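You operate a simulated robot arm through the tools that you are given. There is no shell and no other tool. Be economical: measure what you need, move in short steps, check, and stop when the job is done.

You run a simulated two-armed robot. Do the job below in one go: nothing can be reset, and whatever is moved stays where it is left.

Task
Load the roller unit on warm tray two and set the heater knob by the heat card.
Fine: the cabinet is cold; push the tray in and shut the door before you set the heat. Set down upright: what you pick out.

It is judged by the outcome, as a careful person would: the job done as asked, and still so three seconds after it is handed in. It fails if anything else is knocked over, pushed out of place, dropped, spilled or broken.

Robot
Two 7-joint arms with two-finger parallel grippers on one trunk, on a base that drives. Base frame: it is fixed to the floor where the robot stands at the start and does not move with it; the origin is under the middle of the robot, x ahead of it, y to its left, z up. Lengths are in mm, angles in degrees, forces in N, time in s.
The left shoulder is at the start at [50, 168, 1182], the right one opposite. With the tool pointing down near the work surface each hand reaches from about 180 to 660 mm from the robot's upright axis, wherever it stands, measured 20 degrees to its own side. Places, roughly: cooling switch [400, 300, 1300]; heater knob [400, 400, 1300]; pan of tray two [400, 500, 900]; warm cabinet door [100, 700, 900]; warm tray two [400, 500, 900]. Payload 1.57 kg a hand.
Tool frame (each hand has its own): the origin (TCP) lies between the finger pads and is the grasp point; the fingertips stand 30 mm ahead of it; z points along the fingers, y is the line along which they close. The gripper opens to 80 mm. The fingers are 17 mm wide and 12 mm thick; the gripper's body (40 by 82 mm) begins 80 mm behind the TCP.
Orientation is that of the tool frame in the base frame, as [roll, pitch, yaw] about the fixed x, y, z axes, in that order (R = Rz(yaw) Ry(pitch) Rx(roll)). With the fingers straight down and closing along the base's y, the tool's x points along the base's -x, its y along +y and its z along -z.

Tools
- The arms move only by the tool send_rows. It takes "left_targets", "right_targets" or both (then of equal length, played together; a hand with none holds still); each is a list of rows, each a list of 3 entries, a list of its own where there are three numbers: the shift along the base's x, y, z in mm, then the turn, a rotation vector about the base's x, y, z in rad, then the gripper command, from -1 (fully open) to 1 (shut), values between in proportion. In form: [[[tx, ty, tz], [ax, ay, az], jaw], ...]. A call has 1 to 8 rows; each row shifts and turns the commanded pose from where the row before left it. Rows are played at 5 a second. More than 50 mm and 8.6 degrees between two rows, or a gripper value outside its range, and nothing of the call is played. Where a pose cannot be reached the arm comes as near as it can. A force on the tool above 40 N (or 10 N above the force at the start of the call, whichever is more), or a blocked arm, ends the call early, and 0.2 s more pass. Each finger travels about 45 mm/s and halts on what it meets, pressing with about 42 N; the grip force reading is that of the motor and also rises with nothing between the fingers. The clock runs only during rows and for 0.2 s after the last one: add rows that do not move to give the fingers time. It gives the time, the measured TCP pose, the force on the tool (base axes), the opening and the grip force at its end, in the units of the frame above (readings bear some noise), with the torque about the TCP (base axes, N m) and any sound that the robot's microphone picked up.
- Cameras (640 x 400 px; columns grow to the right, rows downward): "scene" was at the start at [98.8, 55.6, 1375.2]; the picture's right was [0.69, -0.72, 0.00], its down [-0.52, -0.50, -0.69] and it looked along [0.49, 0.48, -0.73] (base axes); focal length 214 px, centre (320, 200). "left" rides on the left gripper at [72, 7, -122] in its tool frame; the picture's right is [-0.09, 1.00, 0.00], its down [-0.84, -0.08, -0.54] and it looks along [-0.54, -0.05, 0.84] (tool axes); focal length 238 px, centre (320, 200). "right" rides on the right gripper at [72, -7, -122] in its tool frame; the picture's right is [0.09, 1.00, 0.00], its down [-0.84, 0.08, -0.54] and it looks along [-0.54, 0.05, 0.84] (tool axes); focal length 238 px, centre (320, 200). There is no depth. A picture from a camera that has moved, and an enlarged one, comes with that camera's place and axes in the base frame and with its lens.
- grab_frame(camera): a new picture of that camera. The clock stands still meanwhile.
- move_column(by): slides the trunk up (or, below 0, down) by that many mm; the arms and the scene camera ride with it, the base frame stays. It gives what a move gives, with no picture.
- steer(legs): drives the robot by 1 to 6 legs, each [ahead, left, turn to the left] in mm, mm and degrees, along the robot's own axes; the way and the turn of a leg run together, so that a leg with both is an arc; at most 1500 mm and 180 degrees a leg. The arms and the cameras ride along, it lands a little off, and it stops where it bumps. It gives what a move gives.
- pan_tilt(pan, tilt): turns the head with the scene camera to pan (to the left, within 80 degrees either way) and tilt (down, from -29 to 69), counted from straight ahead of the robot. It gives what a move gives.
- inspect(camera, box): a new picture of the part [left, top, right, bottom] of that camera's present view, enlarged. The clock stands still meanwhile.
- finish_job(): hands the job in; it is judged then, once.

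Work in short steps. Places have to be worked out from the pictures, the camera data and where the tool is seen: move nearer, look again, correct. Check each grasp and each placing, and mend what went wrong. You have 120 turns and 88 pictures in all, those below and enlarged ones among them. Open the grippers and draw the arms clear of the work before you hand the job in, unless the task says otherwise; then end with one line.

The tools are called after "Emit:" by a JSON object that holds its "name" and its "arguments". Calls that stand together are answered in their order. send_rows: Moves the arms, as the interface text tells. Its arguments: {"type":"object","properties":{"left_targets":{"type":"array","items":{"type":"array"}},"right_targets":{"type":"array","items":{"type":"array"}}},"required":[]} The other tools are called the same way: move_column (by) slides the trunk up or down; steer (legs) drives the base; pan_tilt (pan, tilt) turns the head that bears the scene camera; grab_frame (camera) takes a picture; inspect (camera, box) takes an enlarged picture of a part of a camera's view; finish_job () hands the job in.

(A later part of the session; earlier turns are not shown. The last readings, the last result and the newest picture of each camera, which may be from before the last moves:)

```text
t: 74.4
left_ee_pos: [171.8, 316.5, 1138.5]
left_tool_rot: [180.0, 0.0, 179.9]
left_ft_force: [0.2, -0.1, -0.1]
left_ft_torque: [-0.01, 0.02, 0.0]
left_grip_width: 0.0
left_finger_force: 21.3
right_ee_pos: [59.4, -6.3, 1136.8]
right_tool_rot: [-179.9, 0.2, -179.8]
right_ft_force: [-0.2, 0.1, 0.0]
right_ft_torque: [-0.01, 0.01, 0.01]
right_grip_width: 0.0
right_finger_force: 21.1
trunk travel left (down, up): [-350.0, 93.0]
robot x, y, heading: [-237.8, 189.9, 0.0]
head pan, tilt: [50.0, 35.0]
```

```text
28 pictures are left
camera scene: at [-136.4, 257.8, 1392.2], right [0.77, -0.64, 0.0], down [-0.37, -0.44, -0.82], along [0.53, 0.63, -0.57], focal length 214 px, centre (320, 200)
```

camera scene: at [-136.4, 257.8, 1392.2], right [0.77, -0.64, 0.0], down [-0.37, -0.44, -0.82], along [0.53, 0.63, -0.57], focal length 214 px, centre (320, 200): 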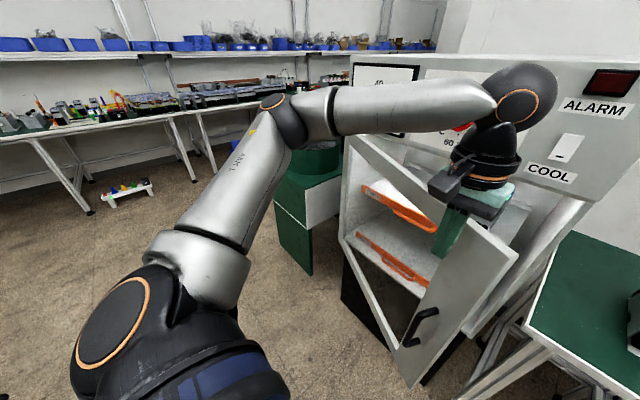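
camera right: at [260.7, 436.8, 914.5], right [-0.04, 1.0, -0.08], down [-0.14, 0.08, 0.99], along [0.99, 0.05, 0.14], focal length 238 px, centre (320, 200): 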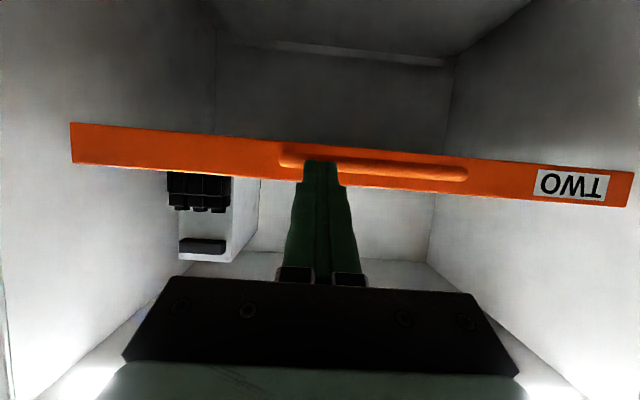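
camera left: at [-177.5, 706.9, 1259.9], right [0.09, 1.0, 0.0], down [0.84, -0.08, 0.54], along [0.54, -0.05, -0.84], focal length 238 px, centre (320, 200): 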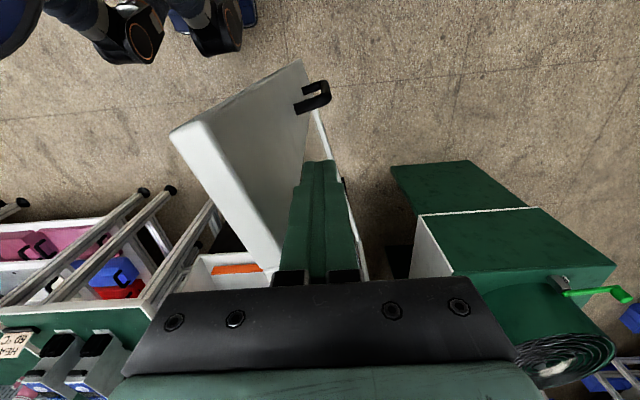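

Hand at ~60°. I push on to about x 310, keeping the wrist off the panel, then finish lower with the right hand.

Emit:
{"name": "steer", "arguments": {"legs": [[70, -35, 0], [65, -25, 0]]}}

Emit:
{"name": "pan_tilt", "arguments": {"pan": 35, "tilt": 38}}

Emit:
{"name": "grab_frame", "arguments": {"camera": "scene"}}

```text
t: 76.0
left_ee_pos: [306.1, 257.5, 1137.6]
left_tool_rot: [180.0, 0.0, -179.9]
left_ft_force: [-0.1, -0.8, -0.8]
left_ft_torque: [0.04, 0.03, -0.01]
left_grip_width: 0.1
left_finger_force: 21.5
right_ee_pos: [194.7, -64.1, 1136.5]
right_tool_rot: [-179.9, 0.2, -179.7]
right_ft_force: [0.2, -0.4, 0.9]
right_ft_torque: [0.01, 0.02, 0.01]
right_grip_width: 0.1
right_finger_force: 21.4
trunk travel left (down, up): [-350.0, 93.0]
robot x, y, heading: [-102.4, 129.2, 0.2]
head pan, tilt: [50.0, 35.0]
```

```text
t: 76.8
left_ee_pos: [305.6, 258.6, 1139.4]
left_tool_rot: [-179.9, 0.0, -179.9]
left_ft_force: [0.1, -0.2, -0.1]
left_ft_torque: [0.02, -0.02, -0.01]
left_grip_width: 0.1
left_finger_force: 20.9
right_ee_pos: [192.8, -64.3, 1136.8]
right_tool_rot: [-179.8, 0.3, -179.7]
right_ft_force: [-0.6, 0.2, 0.2]
right_ft_torque: [-0.01, 0.01, 0.0]
right_grip_width: 0.0
right_finger_force: 20.8
trunk travel left (down, up): [-350.0, 93.0]
robot x, y, heading: [-99.1, 132.8, 0.2]
head pan, tilt: [35.0, 38.0]
```

```text
27 pictures are left
camera scene: at [11.4, 181.1, 1387.7], right [0.58, -0.82, 0.0], down [-0.5, -0.35, -0.79], along [0.64, 0.45, -0.62], focal length 214 px, centre (320, 200)
```

scene: 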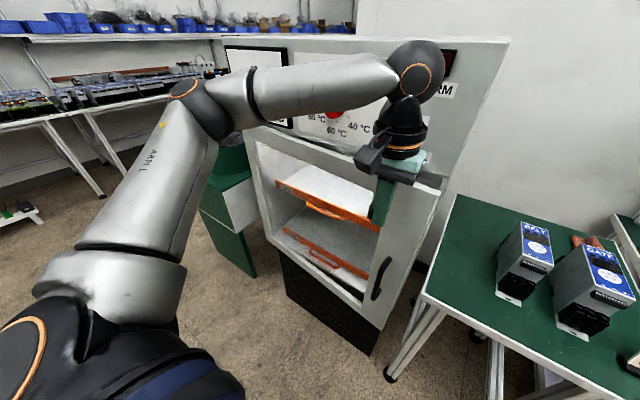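

Door nearly shut. I back off 250 to finish the last bit with the right hand pitched forward.

Emit:
{"name": "steer", "arguments": {"legs": [[-250, 0, 0]]}}

Emit:
{"name": "send_rows", "arguments": {"left_targets": [[[-5, 30, 5], [0, 0, 0], 1], [[-5, 30, 10], [0, 0, 0], 1], [[-5, 30, 10], [0, 0, 0], 1], [[-5, 30, 10], [0, 0, 0], 1], [[-5, 30, 10], [0, 0, 0], 1], [[-5, 30, 10], [0, 0, 0], 1], [[-5, 30, 5], [0, 0, 0], 1], [[0, 30, 0], [0, 0, 0], 1]], "right_targets": [[[22, 5, -12], [0, -0.1415, 0], 1], [[22, 5, -12], [0, -0.1415, 0], 1], [[22, 5, -12], [0, -0.1415, 0], 1], [[22, 5, -12], [0, -0.1415, 0], 1], [[22, 5, -12], [0, -0.1415, 0], 1], [[22, 5, -12], [0, -0.1415, 0], 1], [[22, 5, -12], [0, -0.1415, 0], 1], [[22, 5, -12], [0, -0.1415, 0], 1]]}}

Emit:
{"name": "send_rows", "arguments": {"right_targets": [[[0, 35, 4], [0, 0, 0], 1], [[0, 35, 4], [0, 0, 0], 1], [[0, 35, 4], [0, 0, 0], 1], [[0, 35, 4], [0, 0, 0], 1], [[0, 35, 4], [0, 0, 0], 1], [[0, 35, 4], [0, 0, 0], 1], [[0, 10, 4], [0, 0, 0], 1]]}}

Emit:
{"name": "grab_frame", "arguments": {"camera": "scene"}}

```text
t: 78.7
left_ee_pos: [52.7, 258.5, 1138.5]
left_tool_rot: [180.0, 0.1, -179.9]
left_ft_force: [-0.3, 0.0, 0.3]
left_ft_torque: [-0.04, -0.03, 0.02]
left_grip_width: 0.0
left_finger_force: 21.0
right_ee_pos: [-58.9, -64.1, 1137.5]
right_tool_rot: [-179.9, 0.3, -179.6]
right_ft_force: [-0.7, 0.3, -0.1]
right_ft_torque: [0.01, -0.03, 0.03]
right_grip_width: 0.0
right_finger_force: 21.2
trunk travel left (down, up): [-350.0, 93.0]
robot x, y, heading: [-356.8, 130.0, 0.3]
head pan, tilt: [35.0, 38.0]
```

```text
t: 80.5
left_ee_pos: [18.1, 499.1, 1197.4]
left_tool_rot: [-179.9, 0.0, -179.9]
left_ft_force: [0.0, 0.8, 0.2]
left_ft_torque: [-0.02, 0.01, 0.01]
left_grip_width: 0.0
left_finger_force: 21.4
right_ee_pos: [113.0, -16.7, 1042.0]
right_tool_rot: [-179.9, 64.0, -178.8]
right_ft_force: [-0.8, 0.4, 0.1]
right_ft_torque: [-0.02, -0.02, -0.02]
right_grip_width: 0.1
right_finger_force: 21.3
right hand out of reach, approached as far as the arm can: row 8
trunk travel left (down, up): [-350.0, 93.0]
robot x, y, heading: [-354.8, 128.7, 0.2]
head pan, tilt: [35.0, 38.0]
```

```text
t: 82.1
left_ee_pos: [18.2, 497.5, 1200.0]
left_tool_rot: [-180.0, 0.0, -179.7]
left_ft_force: [-0.7, -0.2, 0.8]
left_ft_torque: [-0.05, 0.02, 0.03]
left_grip_width: 0.0
left_finger_force: 21.1
right_ee_pos: [111.1, 200.8, 1069.6]
right_tool_rot: [-179.0, 65.1, -179.0]
right_ft_force: [-0.5, -0.7, -0.4]
right_ft_torque: [-0.01, 0.01, 0.02]
right_grip_width: 0.0
right_finger_force: 21.2
trunk travel left (down, up): [-350.0, 93.0]
robot x, y, heading: [-350.1, 129.3, 0.3]
head pan, tilt: [35.0, 38.0]
```

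```text
26 pictures are left
camera scene: at [-241.4, 180.2, 1387.7], right [0.58, -0.82, 0.0], down [-0.5, -0.36, -0.79], along [0.64, 0.46, -0.62], focal length 214 px, centre (320, 200)
```

scene: 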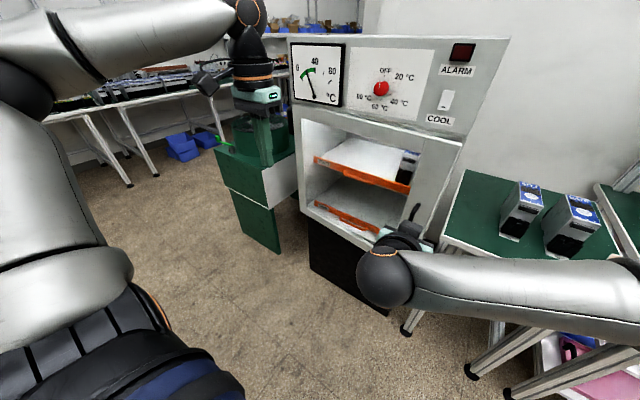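

Door looks close to shut. Check with the wrist camera.

Emit:
{"name": "grab_frame", "arguments": {"camera": "right"}}

Emit:
{"name": "inspect", "arguments": {"camera": "scene", "box": [280, 90, 480, 260]}}

```text
25 pictures are left
camera right: at [-28.3, 193.9, 1055.7], right [-0.04, 0.99, -0.09], down [-0.14, 0.08, 0.99], along [0.99, 0.05, 0.14], focal length 238 px, centre (320, 200)
```

right: 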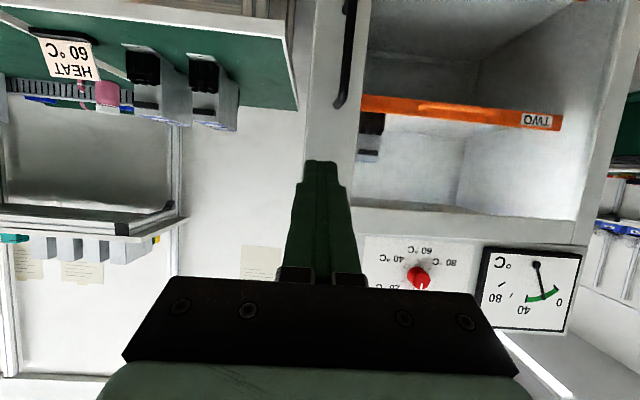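

```text
2.35 times, centred on (380, 175) of scene
camera zoom: at [-241.4, 180.2, 1387.7], right [0.58, -0.82, 0.0], down [-0.5, -0.36, -0.79], along [0.64, 0.46, -0.62], focal length 505 px, centre (179, 259)
```

zoom: 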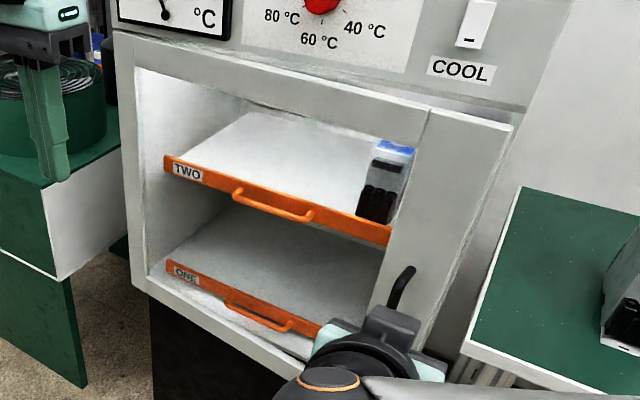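

Fingers line up with the door's free stile, above its handle. I shift 12 mm left and drive ahead 190.

Emit:
{"name": "send_rows", "arguments": {"right_targets": [[[0, 12, 0], [0, 0, 0], 1], [[0, 0, 0], [0, 0, 0], 1]]}}

Emit:
{"name": "steer", "arguments": {"legs": [[190, 0, 0]]}}

Emit:
{"name": "steer", "arguments": {"legs": [[45, 0, 0]]}}

Emit:
{"name": "grab_frame", "arguments": {"camera": "scene"}}

```text
t: 82.7
left_ee_pos: [18.0, 497.0, 1198.4]
left_tool_rot: [180.0, -0.1, -179.7]
left_ft_force: [-1.3, 0.6, -0.2]
left_ft_torque: [0.03, -0.03, 0.0]
left_grip_width: 0.1
left_finger_force: 21.5
right_ee_pos: [111.8, 213.8, 1071.0]
right_tool_rot: [-179.1, 65.1, -179.1]
right_ft_force: [-0.4, 0.9, -0.3]
right_ft_torque: [0.01, 0.0, 0.0]
right_grip_width: 0.0
right_finger_force: 21.5
trunk travel left (down, up): [-350.0, 93.0]
robot x, y, heading: [-350.5, 127.7, 0.1]
head pan, tilt: [35.0, 38.0]
```

```text
t: 84.2
left_ee_pos: [208.5, 499.2, 1199.6]
left_tool_rot: [-180.0, -0.2, -179.8]
left_ft_force: [0.2, -0.2, -0.9]
left_ft_torque: [0.0, 0.04, 0.03]
left_grip_width: 0.3
left_finger_force: 21.3
right_ee_pos: [301.2, 214.0, 1070.5]
right_tool_rot: [-179.0, 65.1, -179.0]
right_ft_force: [0.3, 0.2, 0.1]
right_ft_torque: [0.03, 0.01, -0.04]
right_grip_width: 0.0
right_finger_force: 21.6
trunk travel left (down, up): [-350.0, 93.0]
robot x, y, heading: [-162.8, 134.3, 0.2]
head pan, tilt: [35.0, 38.0]
```

```text
t: 85.1
left_ee_pos: [253.4, 497.2, 1198.9]
left_tool_rot: [179.9, 0.0, -179.9]
left_ft_force: [0.6, -0.6, 0.0]
left_ft_torque: [0.0, 0.0, 0.01]
left_grip_width: 0.0
left_finger_force: 21.6
right_ee_pos: [346.3, 215.0, 1071.1]
right_tool_rot: [-179.0, 65.2, -179.1]
right_ft_force: [1.1, 0.0, 0.2]
right_ft_torque: [0.0, 0.02, 0.0]
right_grip_width: 0.0
right_finger_force: 21.3
trunk travel left (down, up): [-350.0, 93.0]
robot x, y, heading: [-119.3, 131.5, 0.5]
head pan, tilt: [35.0, 38.0]
```

```text
23 pictures are left
camera scene: at [-6.4, 181.3, 1387.6], right [0.58, -0.82, 0.0], down [-0.5, -0.36, -0.79], along [0.64, 0.45, -0.62], focal length 214 px, centre (320, 200)
```

scene: 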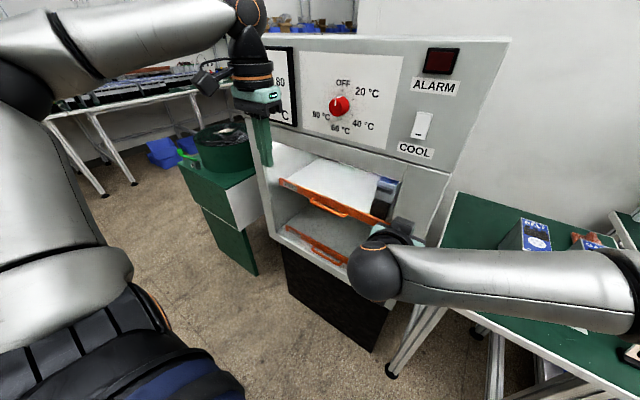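

Tip at x ≈ 373. Continue with small drives until the door seats.

Emit:
{"name": "steer", "arguments": {"legs": [[25, 0, 0]]}}

Emit:
{"name": "steer", "arguments": {"legs": [[20, 0, 0]]}}

Emit:
{"name": "inspect", "arguments": {"camera": "scene", "box": [240, 80, 500, 280]}}

```text
t: 85.9
left_ee_pos: [277.6, 498.3, 1198.3]
left_tool_rot: [180.0, 0.0, -179.8]
left_ft_force: [0.1, -0.6, 0.1]
left_ft_torque: [0.02, 0.01, 0.01]
left_grip_width: 0.1
left_finger_force: 21.7
right_ee_pos: [370.5, 214.6, 1070.3]
right_tool_rot: [-179.0, 65.2, -179.1]
right_ft_force: [0.3, -0.1, 0.5]
right_ft_torque: [0.01, 0.01, 0.01]
right_grip_width: 0.1
right_finger_force: 21.0
trunk travel left (down, up): [-350.0, 93.0]
robot x, y, heading: [-92.5, 133.9, 0.4]
head pan, tilt: [35.0, 38.0]
```

```text
t: 86.7
left_ee_pos: [298.2, 498.1, 1198.8]
left_tool_rot: [180.0, 0.0, -179.7]
left_ft_force: [0.8, 0.4, 1.0]
left_ft_torque: [0.01, 0.05, 0.0]
left_grip_width: 0.2
left_finger_force: 21.4
right_ee_pos: [391.0, 214.5, 1069.8]
right_tool_rot: [-179.0, 65.1, -179.1]
right_ft_force: [-0.1, 1.2, -0.3]
right_ft_torque: [0.03, 0.03, -0.05]
right_grip_width: 0.1
right_finger_force: 21.8
trunk travel left (down, up): [-350.0, 93.0]
robot x, y, heading: [-78.6, 129.7, 0.2]
head pan, tilt: [35.0, 38.0]
```

```text
2.00 times, centred on (370, 180) of scene
camera zoom: at [38.3, 181.4, 1387.6], right [0.58, -0.82, 0.0], down [-0.5, -0.36, -0.79], along [0.64, 0.45, -0.62], focal length 429 px, centre (220, 240)
```

zoom: 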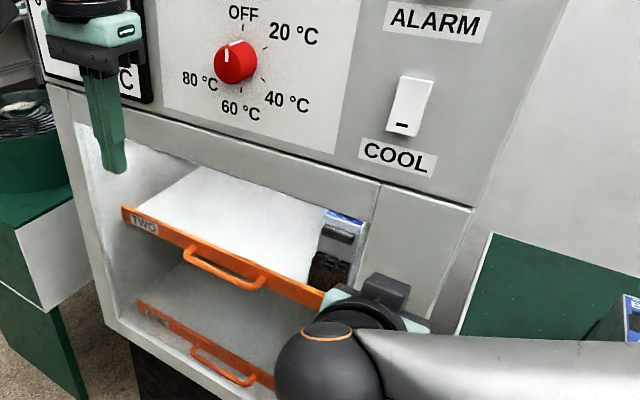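

Looks near flush. Press on with small steps to feel it seat.

Emit:
{"name": "steer", "arguments": {"legs": [[15, 0, 0]]}}

Emit:
{"name": "inspect", "arguments": {"camera": "scene", "box": [240, 80, 500, 280]}}

```text
t: 87.5
left_ee_pos: [310.4, 499.1, 1199.2]
left_tool_rot: [-180.0, 0.2, -179.8]
left_ft_force: [-0.2, 1.2, 0.6]
left_ft_torque: [0.02, -0.01, 0.01]
left_grip_width: 0.1
left_finger_force: 21.3
right_ee_pos: [401.8, 214.6, 1070.9]
right_tool_rot: [-179.0, 64.9, -178.8]
right_ft_force: [-17.5, -0.3, -1.9]
right_ft_torque: [-0.05, 0.13, -0.01]
right_grip_width: 0.0
right_finger_force: 21.4
trunk travel left (down, up): [-350.0, 93.0]
robot x, y, heading: [-62.9, 132.9, 0.3]
head pan, tilt: [35.0, 38.0]
```

```text
2.00 times, centred on (370, 180) of scene
camera zoom: at [49.6, 181.4, 1387.9], right [0.58, -0.82, 0.0], down [-0.5, -0.36, -0.79], along [0.64, 0.45, -0.61], focal length 429 px, centre (220, 240)
```

zoom: 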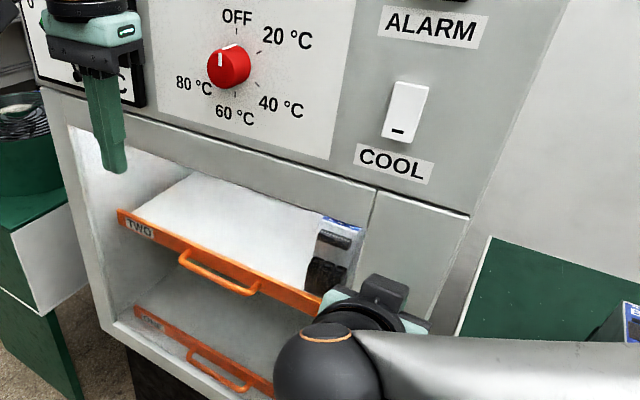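

The door resists at 17 N: seated. I back off, check it stays shut, and then tuck the right hand.

Emit:
{"name": "steer", "arguments": {"legs": [[-230, 0, 0]]}}

Emit:
{"name": "send_rows", "arguments": {"right_targets": [[[-20, -20, 12], [0, 0.1415, 0], 1], [[-20, -20, 12], [0, 0.1415, 0], 1], [[-20, -20, 12], [0, 0.1415, 0], 1], [[-20, -20, 12], [0, 0.1415, 0], 1], [[-20, -20, 12], [0, 0.1415, 0], 1], [[-20, -20, 12], [0, 0.1415, 0], 1], [[-20, -20, 12], [0, 0.1415, 0], 1], [[-20, -20, 12], [0, 0.1415, 0], 1]]}}

Emit:
{"name": "grab_frame", "arguments": {"camera": "scene"}}

```text
t: 89.2
left_ee_pos: [79.4, 497.8, 1199.7]
left_tool_rot: [179.9, 0.2, -179.9]
left_ft_force: [0.5, -0.1, -0.3]
left_ft_torque: [-0.01, -0.03, -0.01]
left_grip_width: 0.0
left_finger_force: 21.5
right_ee_pos: [172.0, 215.4, 1071.4]
right_tool_rot: [-179.0, 65.0, -178.8]
right_ft_force: [-0.5, -0.1, 0.4]
right_ft_torque: [0.03, 0.01, 0.0]
right_grip_width: 0.0
right_finger_force: 20.9
trunk travel left (down, up): [-350.0, 93.0]
robot x, y, heading: [-292.6, 130.5, 0.2]
head pan, tilt: [35.0, 38.0]
```

```text
t: 91.0
left_ee_pos: [79.2, 496.7, 1199.9]
left_tool_rot: [-180.0, 0.1, -179.9]
left_ft_force: [0.1, 0.3, -0.3]
left_ft_torque: [0.01, 0.02, -0.01]
left_grip_width: 0.0
left_finger_force: 21.7
right_ee_pos: [12.4, 55.1, 1167.4]
right_tool_rot: [179.9, -0.2, -179.4]
right_ft_force: [-0.1, -0.1, -0.2]
right_ft_torque: [0.0, -0.02, 0.0]
right_grip_width: 0.0
right_finger_force: 20.9
trunk travel left (down, up): [-350.0, 93.0]
robot x, y, heading: [-289.9, 132.3, 0.2]
head pan, tilt: [35.0, 38.0]
```

```text
20 pictures are left
camera scene: at [-179.2, 180.2, 1387.7], right [0.58, -0.82, 0.0], down [-0.5, -0.35, -0.79], along [0.64, 0.45, -0.62], focal length 214 px, centre (320, 200)
```

scene: 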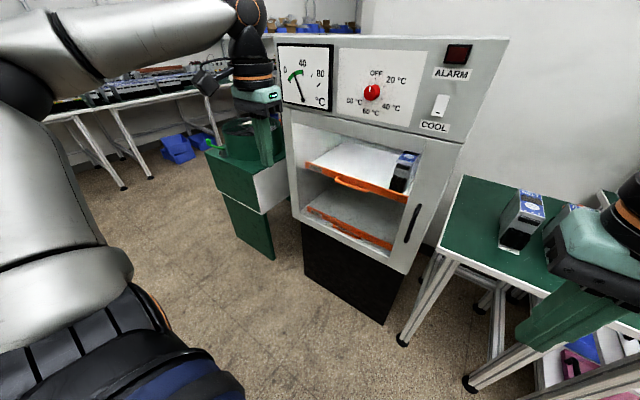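

Door shut, unit visible inside. For the knob I want the left fingers horizontal; a lower trunk should help the wrist. Drive left 136 and lower the trunk by 200.

Emit:
{"name": "steer", "arguments": {"legs": [[0, 136, 0]]}}

Emit:
{"name": "move_column", "arguments": {"by": -200}}

Emit:
{"name": "send_rows", "arguments": {"left_targets": [[[10, -25, 33], [0, -0.1428, 0], 0.5], [[10, -25, 33], [0, -0.1428, 0], 0.5], [[10, -25, 33], [0, -0.1428, 0], 0.5], [[10, -25, 33], [0, -0.1428, 0], 0.5], [[10, -25, 33], [0, -0.1428, 0], 0.5], [[10, -25, 33], [0, -0.1428, 0], 0.5], [[10, -25, 33], [0, -0.1428, 0], 0.5], [[10, -25, 28], [0, -0.1428, 0], 0.5]]}}

Emit:
{"name": "send_rows", "arguments": {"left_targets": [[[5, 0, 0], [0, -0.1428, 0], 0.5], [[5, 0, 0], [0, -0.1428, 0], 0.5], [[5, 0, 0], [0, -0.1428, 0], 0.5], [[0, 0, 0], [0, 0, 0], 0.5]]}}

```text
t: 92.8
left_ee_pos: [81.9, 630.2, 1198.4]
left_tool_rot: [179.9, 0.0, 180.0]
left_ft_force: [0.8, -0.1, -0.6]
left_ft_torque: [-0.01, 0.0, -0.01]
left_grip_width: 0.3
left_finger_force: 21.4
right_ee_pos: [12.2, 189.7, 1166.4]
right_tool_rot: [-180.0, 0.1, -179.7]
right_ft_force: [-0.5, 0.6, 0.6]
right_ft_torque: [-0.03, 0.0, -0.01]
right_grip_width: 0.0
right_finger_force: 21.1
trunk travel left (down, up): [-350.0, 93.0]
robot x, y, heading: [-291.3, 263.8, 0.3]
head pan, tilt: [35.0, 38.0]
```

```text
t: 95.0
left_ee_pos: [80.4, 630.8, 998.8]
left_tool_rot: [180.0, 0.1, -179.9]
left_ft_force: [0.6, 0.2, -0.4]
left_ft_torque: [0.02, -0.02, 0.0]
left_grip_width: 0.0
left_finger_force: 21.7
right_ee_pos: [12.0, 188.0, 966.9]
right_tool_rot: [179.9, 0.1, -179.5]
right_ft_force: [0.3, -0.8, -0.1]
right_ft_torque: [-0.04, -0.02, 0.04]
right_grip_width: 0.0
right_finger_force: 21.3
trunk travel left (down, up): [-150.0, 293.0]
robot x, y, heading: [-292.0, 264.6, 0.4]
head pan, tilt: [35.0, 38.0]
```

```text
t: 96.8
left_ee_pos: [159.4, 427.7, 1260.2]
left_tool_rot: [-179.8, 65.7, -179.9]
left_ft_force: [-0.6, -0.9, -0.7]
left_ft_torque: [-0.02, -0.03, 0.01]
left_grip_width: 20.2
left_finger_force: 0.0
right_ee_pos: [11.8, 188.1, 965.9]
right_tool_rot: [179.8, 0.1, -179.6]
right_ft_force: [1.2, 0.0, 0.4]
right_ft_torque: [-0.01, -0.01, 0.0]
right_grip_width: 0.0
right_finger_force: 21.2
trunk travel left (down, up): [-150.0, 293.0]
robot x, y, heading: [-292.0, 262.6, 0.1]
head pan, tilt: [35.0, 38.0]
```

```text
t: 97.8
left_ee_pos: [176.5, 429.0, 1258.8]
left_tool_rot: [2.4, 89.9, 2.5]
left_ft_force: [-0.8, -0.6, 0.0]
left_ft_torque: [-0.02, 0.0, -0.02]
left_grip_width: 20.0
left_finger_force: 0.0
right_ee_pos: [12.0, 188.1, 966.0]
right_tool_rot: [180.0, 0.0, -179.7]
right_ft_force: [0.2, -0.6, 0.1]
right_ft_torque: [-0.01, 0.03, 0.02]
right_grip_width: 0.0
right_finger_force: 21.2
trunk travel left (down, up): [-150.0, 293.0]
robot x, y, heading: [-293.5, 261.8, 0.1]
head pan, tilt: [35.0, 38.0]
```

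The left hand now points straight at the panel. Check alignment with its camera.

Emit:
{"name": "send_rows", "arguments": {"left_targets": [[[0, 0, 0], [0, 0, 0], -0.5], [[0, 0, 0], [0, 0, 0], -0.5], [[0, 0, 0], [0, 0, 0], -0.5]]}}

Emit:
{"name": "grab_frame", "arguments": {"camera": "left"}}

Emit:
{"name": "grab_frame", "arguments": {"camera": "scene"}}

```text
t: 98.6
left_ee_pos: [174.9, 430.1, 1257.9]
left_tool_rot: [1.5, 90.0, 1.6]
left_ft_force: [0.2, -0.4, -0.2]
left_ft_torque: [-0.01, 0.03, -0.01]
left_grip_width: 60.0
left_finger_force: 0.1
right_ee_pos: [12.5, 189.0, 966.6]
right_tool_rot: [-180.0, 0.2, -179.6]
right_ft_force: [-0.2, 0.7, -0.3]
right_ft_torque: [0.0, -0.01, 0.02]
right_grip_width: 0.2
right_finger_force: 21.3
trunk travel left (down, up): [-150.0, 293.0]
robot x, y, heading: [-290.6, 265.7, 0.2]
head pan, tilt: [35.0, 38.0]
```

```text
19 pictures are left
camera left: at [55.2, 436.3, 1186.1], right [0.0, 1.0, 0.09], down [-0.54, -0.08, 0.84], along [0.84, -0.05, 0.54], focal length 238 px, centre (320, 200)
```

left: 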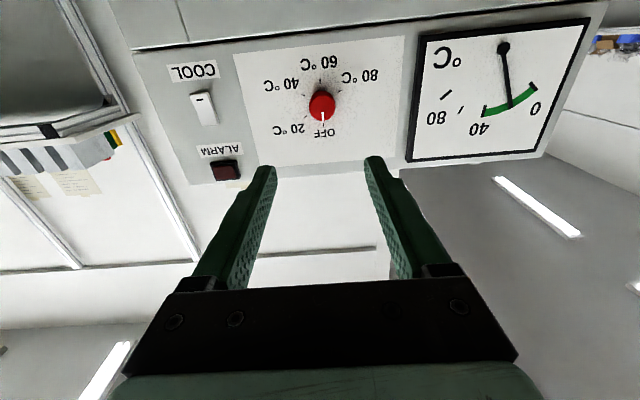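

```text
18 pictures are left
camera scene: at [-179.5, 314.3, 1187.7], right [0.57, -0.82, 0.0], down [-0.5, -0.35, -0.79], along [0.64, 0.45, -0.62], focal length 214 px, centre (320, 200)
```

scene: 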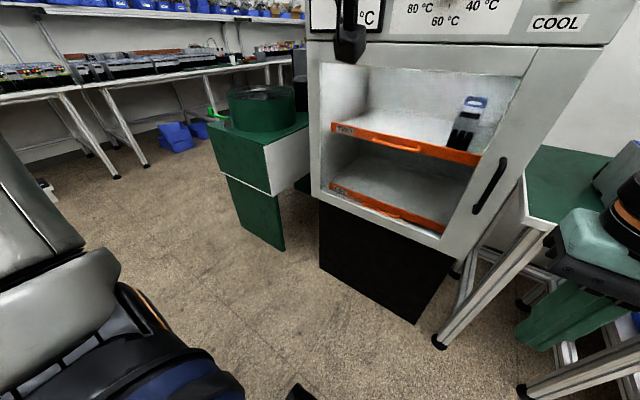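

Knob at about y 433, z 1256. I pre-rotate the hand by −90° about x so one grip can turn the knob half a turn clockwise.

Emit:
{"name": "send_rows", "arguments": {"left_targets": [[[0, 1, -1], [-0.1428, 0, 0], -0.5], [[0, 1, -1], [-0.1428, 0, 0], -0.5], [[0, 1, 0], [-0.1428, 0, 0], -0.5], [[0, 0, 0], [-0.1428, 0, 0], -0.5], [[0, 0, 0], [-0.1428, 0, 0], -0.5], [[0, 0, 0], [-0.1428, 0, 0], -0.5], [[0, 0, 0], [-0.1428, 0, 0], -0.5], [[0, 0, 0], [-0.1428, 0, 0], -0.5]]}}

Emit:
{"name": "send_rows", "arguments": {"left_targets": [[[0, 0, 0], [-0.1428, 0, 0], -0.5], [[0, 0, 0], [-0.1428, 0, 0], -0.5], [[0, 0, 0], [-0.1428, 0, 0], -0.5], [[0, 0, 0], [0, 0, 0], -0.5]]}}

Emit:
{"name": "grab_frame", "arguments": {"camera": "left"}}

```text
t: 100.4
left_ee_pos: [176.3, 433.2, 1256.0]
left_tool_rot: [-89.9, 24.4, -89.9]
left_ft_force: [0.2, -0.1, 0.6]
left_ft_torque: [0.01, 0.01, 0.0]
left_grip_width: 59.9
left_finger_force: 0.1
right_ee_pos: [11.5, 187.8, 966.8]
right_tool_rot: [-180.0, 0.0, -179.7]
right_ft_force: [-0.7, -0.6, 0.2]
right_ft_torque: [-0.02, 0.03, -0.01]
right_grip_width: 0.2
right_finger_force: 21.4
trunk travel left (down, up): [-150.0, 293.0]
robot x, y, heading: [-288.4, 267.5, 0.3]
head pan, tilt: [35.0, 38.0]
```

```text
t: 101.4
left_ee_pos: [176.1, 433.5, 1256.1]
left_tool_rot: [-89.9, -0.1, -90.0]
left_ft_force: [-0.8, 0.8, 0.0]
left_ft_torque: [0.0, 0.01, 0.01]
left_grip_width: 60.2
left_finger_force: 0.1
right_ee_pos: [12.3, 189.3, 967.2]
right_tool_rot: [179.9, 0.0, -179.6]
right_ft_force: [-0.2, -0.1, -0.2]
right_ft_torque: [-0.01, 0.03, -0.01]
right_grip_width: 0.0
right_finger_force: 21.3
trunk travel left (down, up): [-150.0, 293.0]
robot x, y, heading: [-290.5, 265.2, 0.3]
head pan, tilt: [35.0, 38.0]
```

```text
17 pictures are left
camera left: at [55.1, 360.9, 1249.1], right [0.0, 0.09, -1.0], down [-0.54, 0.84, 0.08], along [0.84, 0.54, 0.05], focal length 238 px, centre (320, 200)
```

left: 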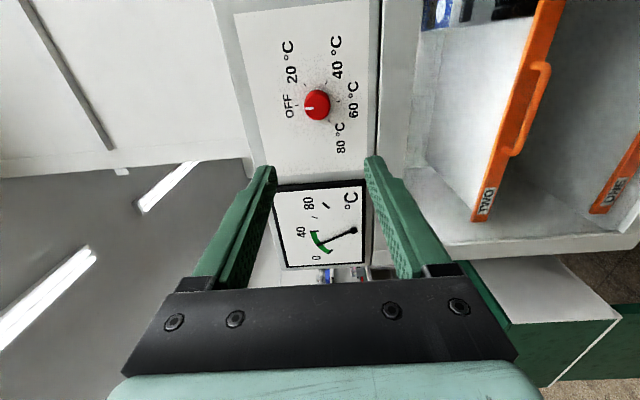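

Hand follows well. Second view suggests knob ≈ [435, 433, 1260]. Approach to TCP x ≈ 380 and look again.

Emit:
{"name": "send_rows", "arguments": {"left_targets": [[[34, 0, 3], [0, 0, 0], -0.5], [[34, 0, 0], [0, 0, 0], -0.5], [[34, 0, 0], [0, 0, 0], -0.5], [[34, 0, 0], [0, 0, 0], -0.5], [[34, 0, 0], [0, 0, 0], -0.5], [[30, 0, 0], [0, 0, 0], -0.5], [[0, 0, 0], [0, 0, 0], -0.5]]}}

Emit:
{"name": "grab_frame", "arguments": {"camera": "left"}}

```text
t: 103.0
left_ee_pos: [324.1, 431.5, 1257.8]
left_tool_rot: [-90.0, 0.0, -90.0]
left_ft_force: [0.6, -0.4, 0.0]
left_ft_torque: [-0.02, -0.02, 0.01]
left_grip_width: 59.8
left_finger_force: 0.1
left hand out of reach, approached as far as the arm can: row 5, 6
right_ee_pos: [11.4, 188.4, 966.4]
right_tool_rot: [180.0, 0.2, -179.6]
right_ft_force: [0.4, -1.5, 0.7]
right_ft_torque: [0.01, -0.02, 0.0]
right_grip_width: 0.3
right_finger_force: 21.5
trunk travel left (down, up): [-150.0, 293.0]
robot x, y, heading: [-291.8, 267.4, 0.0]
head pan, tilt: [35.0, 38.0]
```

```text
16 pictures are left
camera left: at [202.5, 360.6, 1251.1], right [0.0, 0.09, -1.0], down [-0.54, 0.84, 0.08], along [0.84, 0.54, 0.05], focal length 238 px, centre (320, 200)
```

left: 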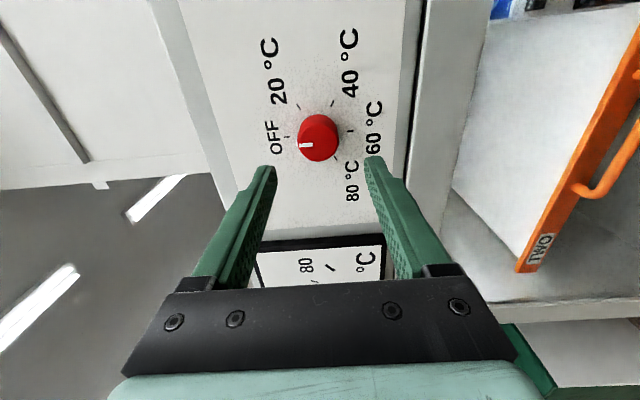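

Reach limit at x 324; the knob is ~5 mm higher than the hand's axis. I raise 4 mm and drive ahead 45.

Emit:
{"name": "send_rows", "arguments": {"left_targets": [[[0, 0, 4], [0, 0, 0], -0.5], [[0, 0, 0], [0, 0, 0], -0.5]]}}

Emit:
{"name": "steer", "arguments": {"legs": [[45, 0, 0]]}}

Emit:
{"name": "grab_frame", "arguments": {"camera": "left"}}

```text
t: 103.6
left_ee_pos: [323.3, 432.4, 1258.1]
left_tool_rot: [-90.1, -0.1, -89.9]
left_ft_force: [-0.7, -0.2, 0.0]
left_ft_torque: [0.01, -0.02, 0.0]
left_grip_width: 59.8
left_finger_force: 0.1
left hand out of reach, approached as far as the arm can: row 1
right_ee_pos: [12.8, 189.1, 967.4]
right_tool_rot: [-180.0, 0.2, -179.6]
right_ft_force: [-0.4, -0.2, 0.2]
right_ft_torque: [-0.06, -0.01, 0.01]
right_grip_width: 0.0
right_finger_force: 21.4
trunk travel left (down, up): [-150.0, 293.0]
robot x, y, heading: [-289.9, 267.3, 0.1]
head pan, tilt: [35.0, 38.0]
```

```text
t: 104.5
left_ee_pos: [368.4, 433.0, 1258.3]
left_tool_rot: [-89.9, -0.1, -89.9]
left_ft_force: [0.5, 0.2, -0.7]
left_ft_torque: [0.01, 0.02, 0.04]
left_grip_width: 60.0
left_finger_force: 0.1
right_ee_pos: [56.6, 188.6, 966.8]
right_tool_rot: [-179.9, 0.0, -179.6]
right_ft_force: [-0.2, -0.9, -0.3]
right_ft_torque: [0.01, 0.01, 0.02]
right_grip_width: 0.1
right_finger_force: 21.2
trunk travel left (down, up): [-150.0, 293.0]
robot x, y, heading: [-246.0, 266.5, -0.1]
head pan, tilt: [35.0, 38.0]
```

```text
15 pictures are left
camera left: at [247.8, 360.6, 1250.9], right [0.0, 0.09, -1.0], down [-0.54, 0.84, 0.08], along [0.84, 0.54, 0.05], focal length 238 px, centre (320, 200)
```

left: 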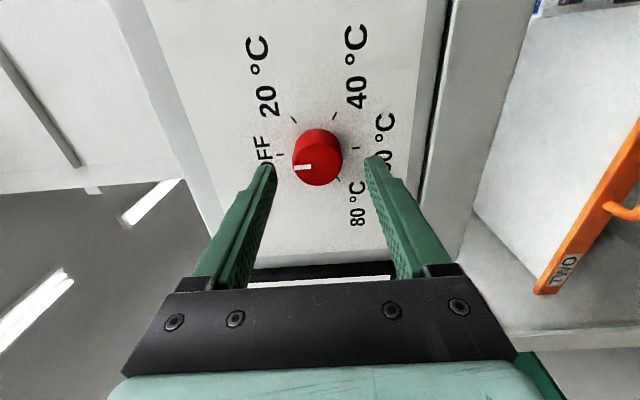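

Consistent estimate: knob face x ≈ 406, y 433, z 1261. The arm is at full stretch, so I pull it back 90, drive ahead 80, giving slack for the turn.

Emit:
{"name": "send_rows", "arguments": {"left_targets": [[[-30, 0, 1], [0, 0, 0], -0.5], [[-30, 0, 1], [0, 0, 0], -0.5], [[-30, 0, 1], [0, 0, 0], -0.5], [[0, 0, 0], [0, 0, 0], -0.5]]}}

Emit:
{"name": "steer", "arguments": {"legs": [[80, 0, 0]]}}

Emit:
{"name": "send_rows", "arguments": {"left_targets": [[[15, 0, 0], [0, 0, 0], -0.5], [[10, 0, 0], [0, 0, 0], -0.5], [[0, 0, 0], [0, 0, 0], -0.5]]}}

Emit:
{"name": "grab_frame", "arguments": {"camera": "left"}}

```text
t: 105.5
left_ee_pos: [278.2, 432.1, 1261.2]
left_tool_rot: [-90.0, 0.0, -89.8]
left_ft_force: [-0.9, -0.4, -0.5]
left_ft_torque: [-0.02, 0.02, 0.0]
left_grip_width: 59.9
left_finger_force: 0.1
right_ee_pos: [57.5, 189.1, 966.5]
right_tool_rot: [-180.0, 0.1, -179.6]
right_ft_force: [0.2, -1.1, 0.1]
right_ft_torque: [-0.01, -0.01, -0.03]
right_grip_width: 0.3
right_finger_force: 21.2
trunk travel left (down, up): [-150.0, 293.0]
robot x, y, heading: [-245.2, 264.4, 0.2]
head pan, tilt: [35.0, 38.0]
```

```text
t: 106.6
left_ee_pos: [357.4, 432.8, 1260.6]
left_tool_rot: [-89.9, 0.1, -89.9]
left_ft_force: [0.0, 0.2, 0.2]
left_ft_torque: [-0.04, -0.01, 0.04]
left_grip_width: 60.0
left_finger_force: 0.1
right_ee_pos: [136.2, 189.1, 965.7]
right_tool_rot: [180.0, 0.1, -179.7]
right_ft_force: [-0.8, 0.2, -0.1]
right_ft_torque: [-0.02, 0.0, -0.02]
right_grip_width: 0.0
right_finger_force: 21.1
trunk travel left (down, up): [-150.0, 293.0]
robot x, y, heading: [-168.1, 263.1, 0.1]
head pan, tilt: [35.0, 38.0]
```

```text
t: 107.4
left_ee_pos: [383.3, 432.4, 1259.8]
left_tool_rot: [-90.1, -0.1, -90.0]
left_ft_force: [-0.3, -0.5, -0.2]
left_ft_torque: [0.03, 0.04, -0.03]
left_grip_width: 59.8
left_finger_force: 0.0
right_ee_pos: [137.2, 189.8, 966.2]
right_tool_rot: [179.8, 0.0, -179.6]
right_ft_force: [-0.8, -0.1, -0.3]
right_ft_torque: [0.03, -0.01, 0.04]
right_grip_width: 0.0
right_finger_force: 21.7
trunk travel left (down, up): [-150.0, 293.0]
robot x, y, heading: [-167.6, 265.1, 0.1]
head pan, tilt: [35.0, 38.0]
```

```text
14 pictures are left
camera left: at [262.2, 360.9, 1253.2], right [0.0, 0.09, -1.0], down [-0.54, 0.84, 0.08], along [0.84, 0.54, 0.05], focal length 238 px, centre (320, 200)
```

left: 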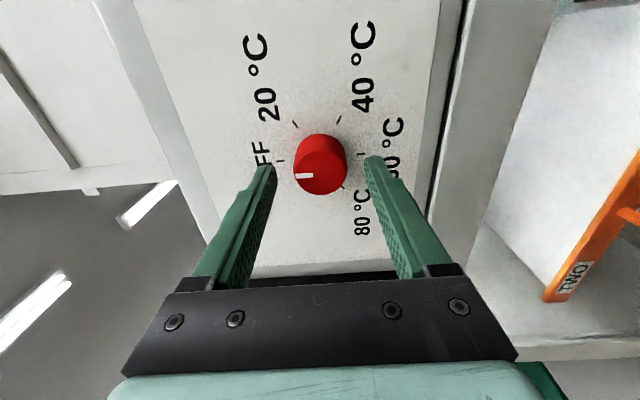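

Centred. Advance 12 more and close on the knob.

Emit:
{"name": "send_rows", "arguments": {"left_targets": [[[6, 0, 0], [0, 0, 0], -0.5], [[6, 0, 0], [0, 0, 0], -0.5], [[0, 0, 0], [0, 0, 0], -0.5]]}}

Emit:
{"name": "grab_frame", "arguments": {"camera": "left"}}

```text
t: 108.2
left_ee_pos: [396.3, 432.9, 1260.3]
left_tool_rot: [-90.0, 0.0, -89.8]
left_ft_force: [0.4, 0.0, -0.8]
left_ft_torque: [0.02, -0.01, -0.02]
left_grip_width: 59.9
left_finger_force: 0.0
right_ee_pos: [137.2, 188.8, 967.4]
right_tool_rot: [179.9, 0.0, -179.6]
right_ft_force: [0.3, -0.1, -0.2]
right_ft_torque: [-0.02, -0.03, 0.02]
right_grip_width: 0.1
right_finger_force: 21.3
trunk travel left (down, up): [-150.0, 293.0]
robot x, y, heading: [-168.8, 264.7, -0.0]
head pan, tilt: [35.0, 38.0]
```

```text
13 pictures are left
camera left: at [274.8, 360.6, 1253.6], right [0.0, 0.09, -1.0], down [-0.54, 0.84, 0.08], along [0.84, 0.54, 0.05], focal length 238 px, centre (320, 200)
```

left: 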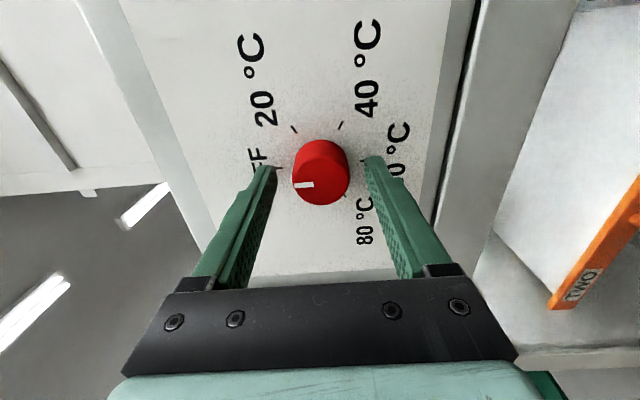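

Fingertips overlap the knob by about 24 mm. Close on it.

Emit:
{"name": "send_rows", "arguments": {"left_targets": [[[0, 0, 0], [0, 0, 0], 1], [[0, 0, 0], [0, 0, 0], 1], [[0, 0, 0], [0, 0, 0], 1], [[0, 0, 0], [0, 0, 0], 1]]}}

```text
t: 109.2
left_ee_pos: [395.7, 432.5, 1260.8]
left_tool_rot: [-90.1, -0.1, -90.0]
left_ft_force: [-1.8, -0.5, -3.6]
left_ft_torque: [0.05, -0.09, 0.14]
left_grip_width: 36.8
left_finger_force: 37.9
right_ee_pos: [137.4, 189.2, 965.1]
right_tool_rot: [180.0, 0.1, -179.6]
right_ft_force: [0.1, -0.1, 0.3]
right_ft_torque: [0.03, -0.02, -0.01]
right_grip_width: 0.0
right_finger_force: 21.6
trunk travel left (down, up): [-150.0, 293.0]
robot x, y, heading: [-170.1, 266.8, 0.0]
head pan, tilt: [35.0, 38.0]
```

Knob gripped at 36.8 mm. Turn clockwise about +x, first ~64°.

Emit:
{"name": "send_rows", "arguments": {"left_targets": [[[0, 0, 0], [0.14, 0, 0], 1], [[0, 0, 0], [0.14, 0, 0], 1], [[0, 0, 0], [0.14, 0, 0], 1], [[0, 0, 0], [0.14, 0, 0], 1], [[0, 0, 0], [0.14, 0, 0], 1], [[0, 0, 0], [0.14, 0, 0], 1], [[0, 0, 0], [0.14, 0, 0], 1], [[0, 0, 0], [0.14, 0, 0], 1]]}}

Emit:
{"name": "grab_frame", "arguments": {"camera": "left"}}

```text
t: 111.0
left_ee_pos: [395.1, 431.3, 1259.8]
left_tool_rot: [-89.9, 64.4, -89.8]
left_ft_force: [7.3, -2.8, 2.9]
left_ft_torque: [-0.03, 0.89, 0.47]
left_grip_width: 36.8
left_finger_force: 43.2
right_ee_pos: [137.9, 187.9, 966.1]
right_tool_rot: [179.9, 0.0, -179.7]
right_ft_force: [-0.5, 0.5, -0.2]
right_ft_torque: [-0.01, 0.03, -0.04]
right_grip_width: 0.1
right_finger_force: 21.4
trunk travel left (down, up): [-150.0, 293.0]
robot x, y, heading: [-168.4, 260.1, 0.0]
head pan, tilt: [35.0, 38.0]
```

```text
12 pictures are left
camera left: at [274.7, 407.5, 1191.8], right [0.0, 0.94, -0.35], down [-0.54, 0.29, 0.79], along [0.84, 0.19, 0.51], focal length 238 px, centre (320, 200)
```

left: 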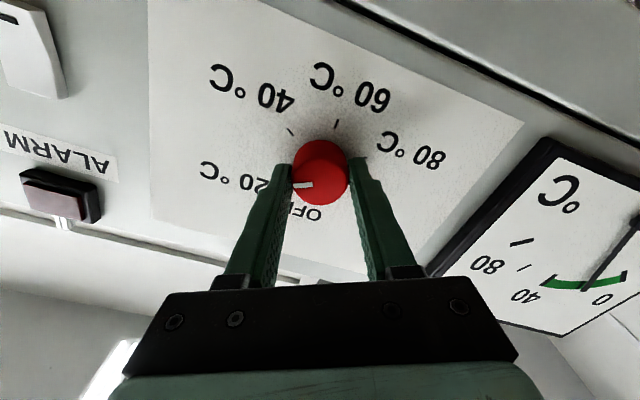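

The knob turns with the hand (now near 20 °C). Continue.

Emit:
{"name": "send_rows", "arguments": {"left_targets": [[[0, 0, 0], [0.14, 0, 0], 1], [[0, 0, 0], [0.14, 0, 0], 1], [[0, 0, 0], [0.14, 0, 0], 1], [[0, 0, 0], [0.14, 0, 0], 1], [[0, 0, 0], [0.14, 0, 0], 1], [[0, 0, 0], [0.14, 0, 0], 1], [[0, 0, 0], [0.14, 0, 0], 1], [[0, 0, 0], [0.14, 0, 0], 1]]}}

Emit:
{"name": "grab_frame", "arguments": {"camera": "left"}}

```text
t: 112.8
left_ee_pos: [394.9, 433.5, 1261.0]
left_tool_rot: [90.0, 51.5, 90.0]
left_ft_force: [6.5, -2.0, -0.9]
left_ft_torque: [-0.02, -0.9, 0.17]
left_grip_width: 36.7
left_finger_force: 42.9
right_ee_pos: [136.8, 189.5, 967.1]
right_tool_rot: [179.9, 0.0, -179.6]
right_ft_force: [0.1, 0.1, 0.1]
right_ft_torque: [-0.01, 0.02, -0.02]
right_grip_width: 0.0
right_finger_force: 21.4
trunk travel left (down, up): [-150.0, 293.0]
robot x, y, heading: [-164.4, 261.7, -0.2]
head pan, tilt: [35.0, 38.0]
```

```text
11 pictures are left
camera left: at [274.6, 482.7, 1207.6], right [0.0, 0.72, 0.69], down [-0.54, -0.58, 0.61], along [0.84, -0.38, 0.39], focal length 238 px, centre (320, 200)
```

left: 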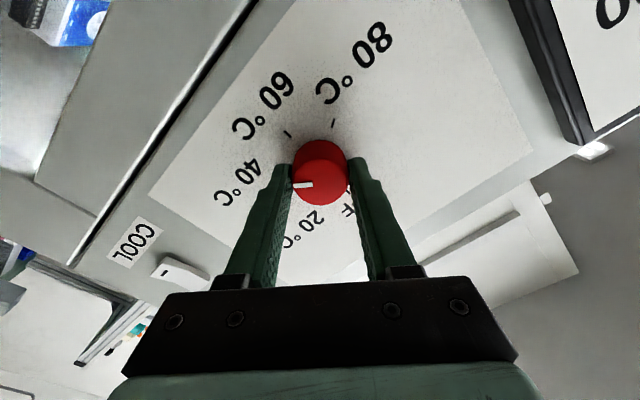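

128° turned; 52° more brings it to 60 °C.

Emit:
{"name": "send_rows", "arguments": {"left_targets": [[[0, 0, 0], [0.1286, 0, 0], 1], [[0, 0, 0], [0.1286, 0, 0], 1], [[0, 0, 0], [0.1286, 0, 0], 1], [[0, 0, 0], [0.1286, 0, 0], 1], [[0, 0, 0], [0.1286, 0, 0], 1], [[0, 0, 0], [0.1286, 0, 0], 1], [[0, 0, 0], [0.1286, 0, 0], 1], [[0, 0, 0], [0, 0, 0], 1]]}}

Emit:
{"name": "grab_frame", "arguments": {"camera": "left"}}

```text
t: 114.6
left_ee_pos: [395.6, 432.4, 1259.9]
left_tool_rot: [90.2, -0.1, 89.9]
left_ft_force: [2.3, -4.4, -5.4]
left_ft_torque: [0.03, 0.15, 0.93]
left_grip_width: 37.0
left_finger_force: 43.7
right_ee_pos: [137.3, 189.5, 965.9]
right_tool_rot: [179.9, 0.0, -179.6]
right_ft_force: [1.5, -0.2, 0.2]
right_ft_torque: [-0.03, 0.02, 0.05]
right_grip_width: 0.0
right_finger_force: 21.4
trunk travel left (down, up): [-150.0, 293.0]
robot x, y, heading: [-166.9, 261.1, 0.1]
head pan, tilt: [35.0, 38.0]
```

```text
10 pictures are left
camera left: at [274.7, 504.7, 1266.6], right [0.0, -0.09, 1.0], down [-0.54, -0.84, -0.08], along [0.84, -0.54, -0.05], focal length 238 px, centre (320, 200)
```

left: 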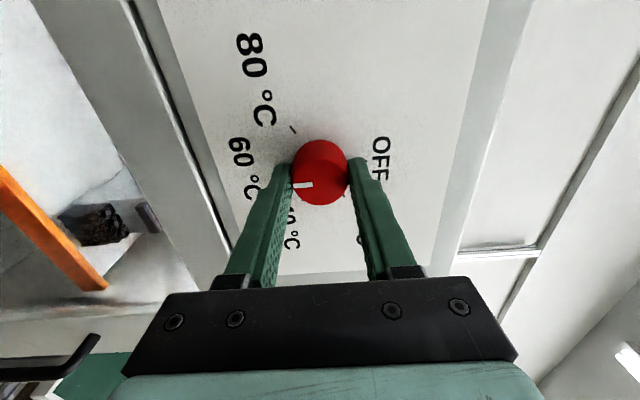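

Pointer at 60 °C. Release and withdraw straight back.

Emit:
{"name": "send_rows", "arguments": {"left_targets": [[[0, 0, 0], [0, 0, 0], -0.5], [[0, 0, 0], [0, 0, 0], -0.5], [[0, 0, 0], [0, 0, 0], -0.5], [[-20, 0, 0], [0, 0, 0], -0.5], [[-40, 0, 0], [0, 0, 0], -0.5], [[-40, 0, 0], [0, 0, 0], -0.5], [[0, 0, 0], [0, 0, 0], -0.5]]}}

Emit:
{"name": "grab_frame", "arguments": {"camera": "left"}}

```text
t: 116.2
left_ee_pos: [293.8, 433.7, 1260.9]
left_tool_rot: [90.0, 0.1, 89.9]
left_ft_force: [-0.3, 0.2, -0.2]
left_ft_torque: [-0.02, 0.01, 0.01]
left_grip_width: 60.1
left_finger_force: 0.1
right_ee_pos: [137.8, 190.1, 966.3]
right_tool_rot: [180.0, 0.0, -179.6]
right_ft_force: [-0.1, 0.4, -0.2]
right_ft_torque: [0.0, 0.02, -0.01]
right_grip_width: 0.0
right_finger_force: 21.4
trunk travel left (down, up): [-150.0, 293.0]
robot x, y, heading: [-166.3, 269.1, 0.2]
head pan, tilt: [35.0, 38.0]
```

```text
9 pictures are left
camera left: at [173.5, 505.6, 1267.1], right [0.0, -0.09, 1.0], down [-0.54, -0.84, -0.07], along [0.84, -0.54, -0.05], focal length 238 px, centre (320, 200)
```

left: 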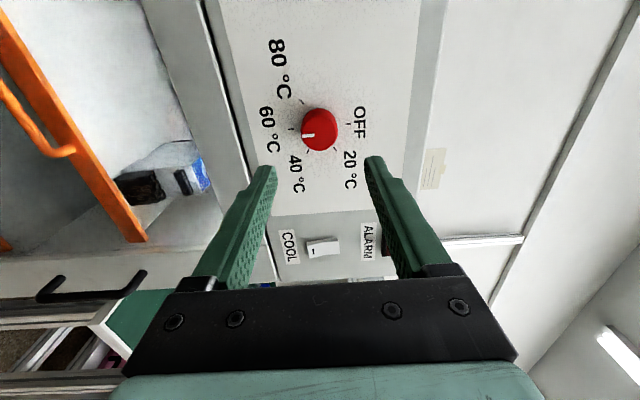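

Knob points at 60 °C. I back off and look at the whole cabinet.

Emit:
{"name": "steer", "arguments": {"legs": [[-250, 0, 0]]}}

Emit:
{"name": "send_rows", "arguments": {"left_targets": [[[-20, 40, 0], [0, 0, 0], -1], [[-20, 40, 0], [0, 0, 0], -1], [[-20, 40, 0], [0, 0, 0], -1], [[-20, 40, 0], [0, 0, 0], -1]], "right_targets": [[[0, 0, 0], [0, 0, 0], -1], [[0, 0, 0], [0, 0, 0], -1], [[0, 0, 0], [0, 0, 0], -1], [[0, 0, 0], [0, 0, 0], -1]]}}

Emit:
{"name": "move_column", "arguments": {"by": 200}}

Emit:
{"name": "pan_tilt", "arguments": {"pan": 15, "tilt": 20}}

Emit:
{"name": "grab_frame", "arguments": {"camera": "scene"}}

```text
t: 118.0
left_ee_pos: [48.2, 432.8, 1260.9]
left_tool_rot: [90.0, 0.0, 89.7]
left_ft_force: [-0.3, 0.3, 0.8]
left_ft_torque: [-0.04, 0.04, -0.05]
left_grip_width: 59.9
left_finger_force: 0.0
right_ee_pos: [-108.1, 188.9, 965.9]
right_tool_rot: [179.9, 0.1, -179.7]
right_ft_force: [0.2, -0.2, -0.1]
right_ft_torque: [-0.01, 0.06, 0.0]
right_grip_width: 0.1
right_finger_force: 21.3
trunk travel left (down, up): [-150.0, 293.0]
robot x, y, heading: [-413.5, 266.6, -0.0]
head pan, tilt: [35.0, 38.0]
```

```text
t: 119.0
left_ee_pos: [-32.4, 593.2, 1262.2]
left_tool_rot: [90.0, 0.0, 89.8]
left_ft_force: [0.2, -0.3, 0.2]
left_ft_torque: [0.01, 0.04, -0.01]
left_grip_width: 80.0
left_finger_force: 0.1
right_ee_pos: [-109.8, 188.9, 966.0]
right_tool_rot: [-180.0, 0.1, -179.5]
right_ft_force: [1.0, -0.7, -0.3]
right_ft_torque: [-0.02, 0.03, 0.02]
right_grip_width: 80.4
right_finger_force: 0.0
trunk travel left (down, up): [-150.0, 293.0]
robot x, y, heading: [-413.0, 268.6, 0.2]
head pan, tilt: [35.0, 38.0]
```

```text
t: 121.2
left_ee_pos: [-31.6, 593.0, 1462.6]
left_tool_rot: [90.1, 0.1, 89.8]
left_ft_force: [0.3, -0.3, -0.8]
left_ft_torque: [-0.02, -0.02, 0.0]
left_grip_width: 80.1
left_finger_force: 0.1
right_ee_pos: [-108.6, 189.4, 1165.5]
right_tool_rot: [-180.0, 0.0, -179.5]
right_ft_force: [0.6, 0.5, 0.6]
right_ft_torque: [0.01, 0.04, 0.01]
right_grip_width: 80.2
right_finger_force: 0.0
trunk travel left (down, up): [-350.0, 93.0]
robot x, y, heading: [-413.5, 264.9, 0.0]
head pan, tilt: [35.0, 38.0]
```

```text
t: 122.0
left_ee_pos: [-30.9, 592.6, 1462.5]
left_tool_rot: [90.0, 0.0, 89.9]
left_ft_force: [-1.5, 1.0, -0.1]
left_ft_torque: [-0.01, 0.02, 0.0]
left_grip_width: 79.9
left_finger_force: 0.1
right_ee_pos: [-109.5, 187.9, 1166.4]
right_tool_rot: [179.9, -0.1, -179.7]
right_ft_force: [-0.2, 0.4, -0.5]
right_ft_torque: [0.01, 0.02, -0.02]
right_grip_width: 80.1
right_finger_force: 0.0
trunk travel left (down, up): [-350.0, 93.0]
robot x, y, heading: [-413.1, 263.9, -0.0]
head pan, tilt: [15.0, 20.0]
```

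```text
8 pictures are left
camera scene: at [-281.8, 288.8, 1416.1], right [0.26, -0.97, 0.0], down [-0.33, -0.09, -0.94], along [0.91, 0.24, -0.34], focal length 214 px, centre (320, 200)
```

scene: 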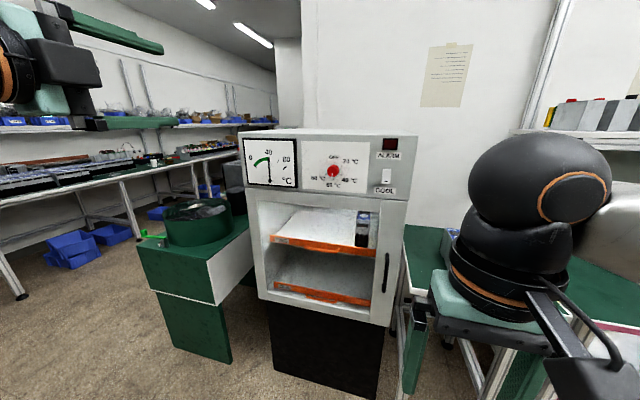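

Everything looks in place; I zoom in on the door, unit and knob for a last check.

Emit:
{"name": "inspect", "arguments": {"camera": "scene", "box": [240, 125, 420, 240]}}

Emit:
{"name": "inspect", "arguments": {"camera": "scene", "box": [290, 140, 400, 200]}}

```text
3.48 times, centred on (330, 182) of scene
camera zoom: at [-281.8, 288.8, 1416.1], right [0.26, -0.97, 0.0], down [-0.33, -0.09, -0.94], along [0.91, 0.24, -0.34], focal length 746 px, centre (285, 261)
```

zoom: 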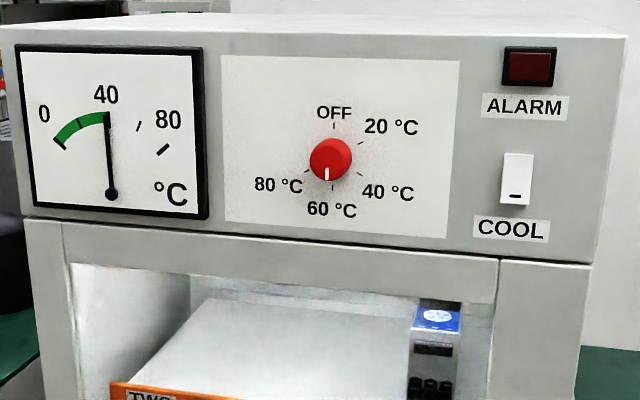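

```text
5.82 times, centred on (345, 170) of scene
camera zoom: at [-281.8, 288.8, 1416.1], right [0.26, -0.97, 0.0], down [-0.33, -0.09, -0.94], along [0.91, 0.24, -0.34], focal length 1248 px, centre (174, 374)
```

zoom: 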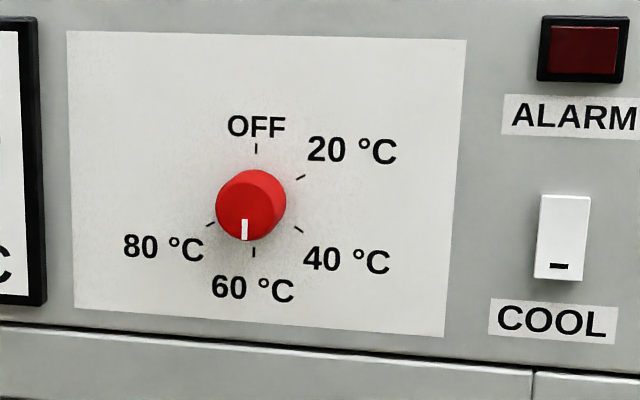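

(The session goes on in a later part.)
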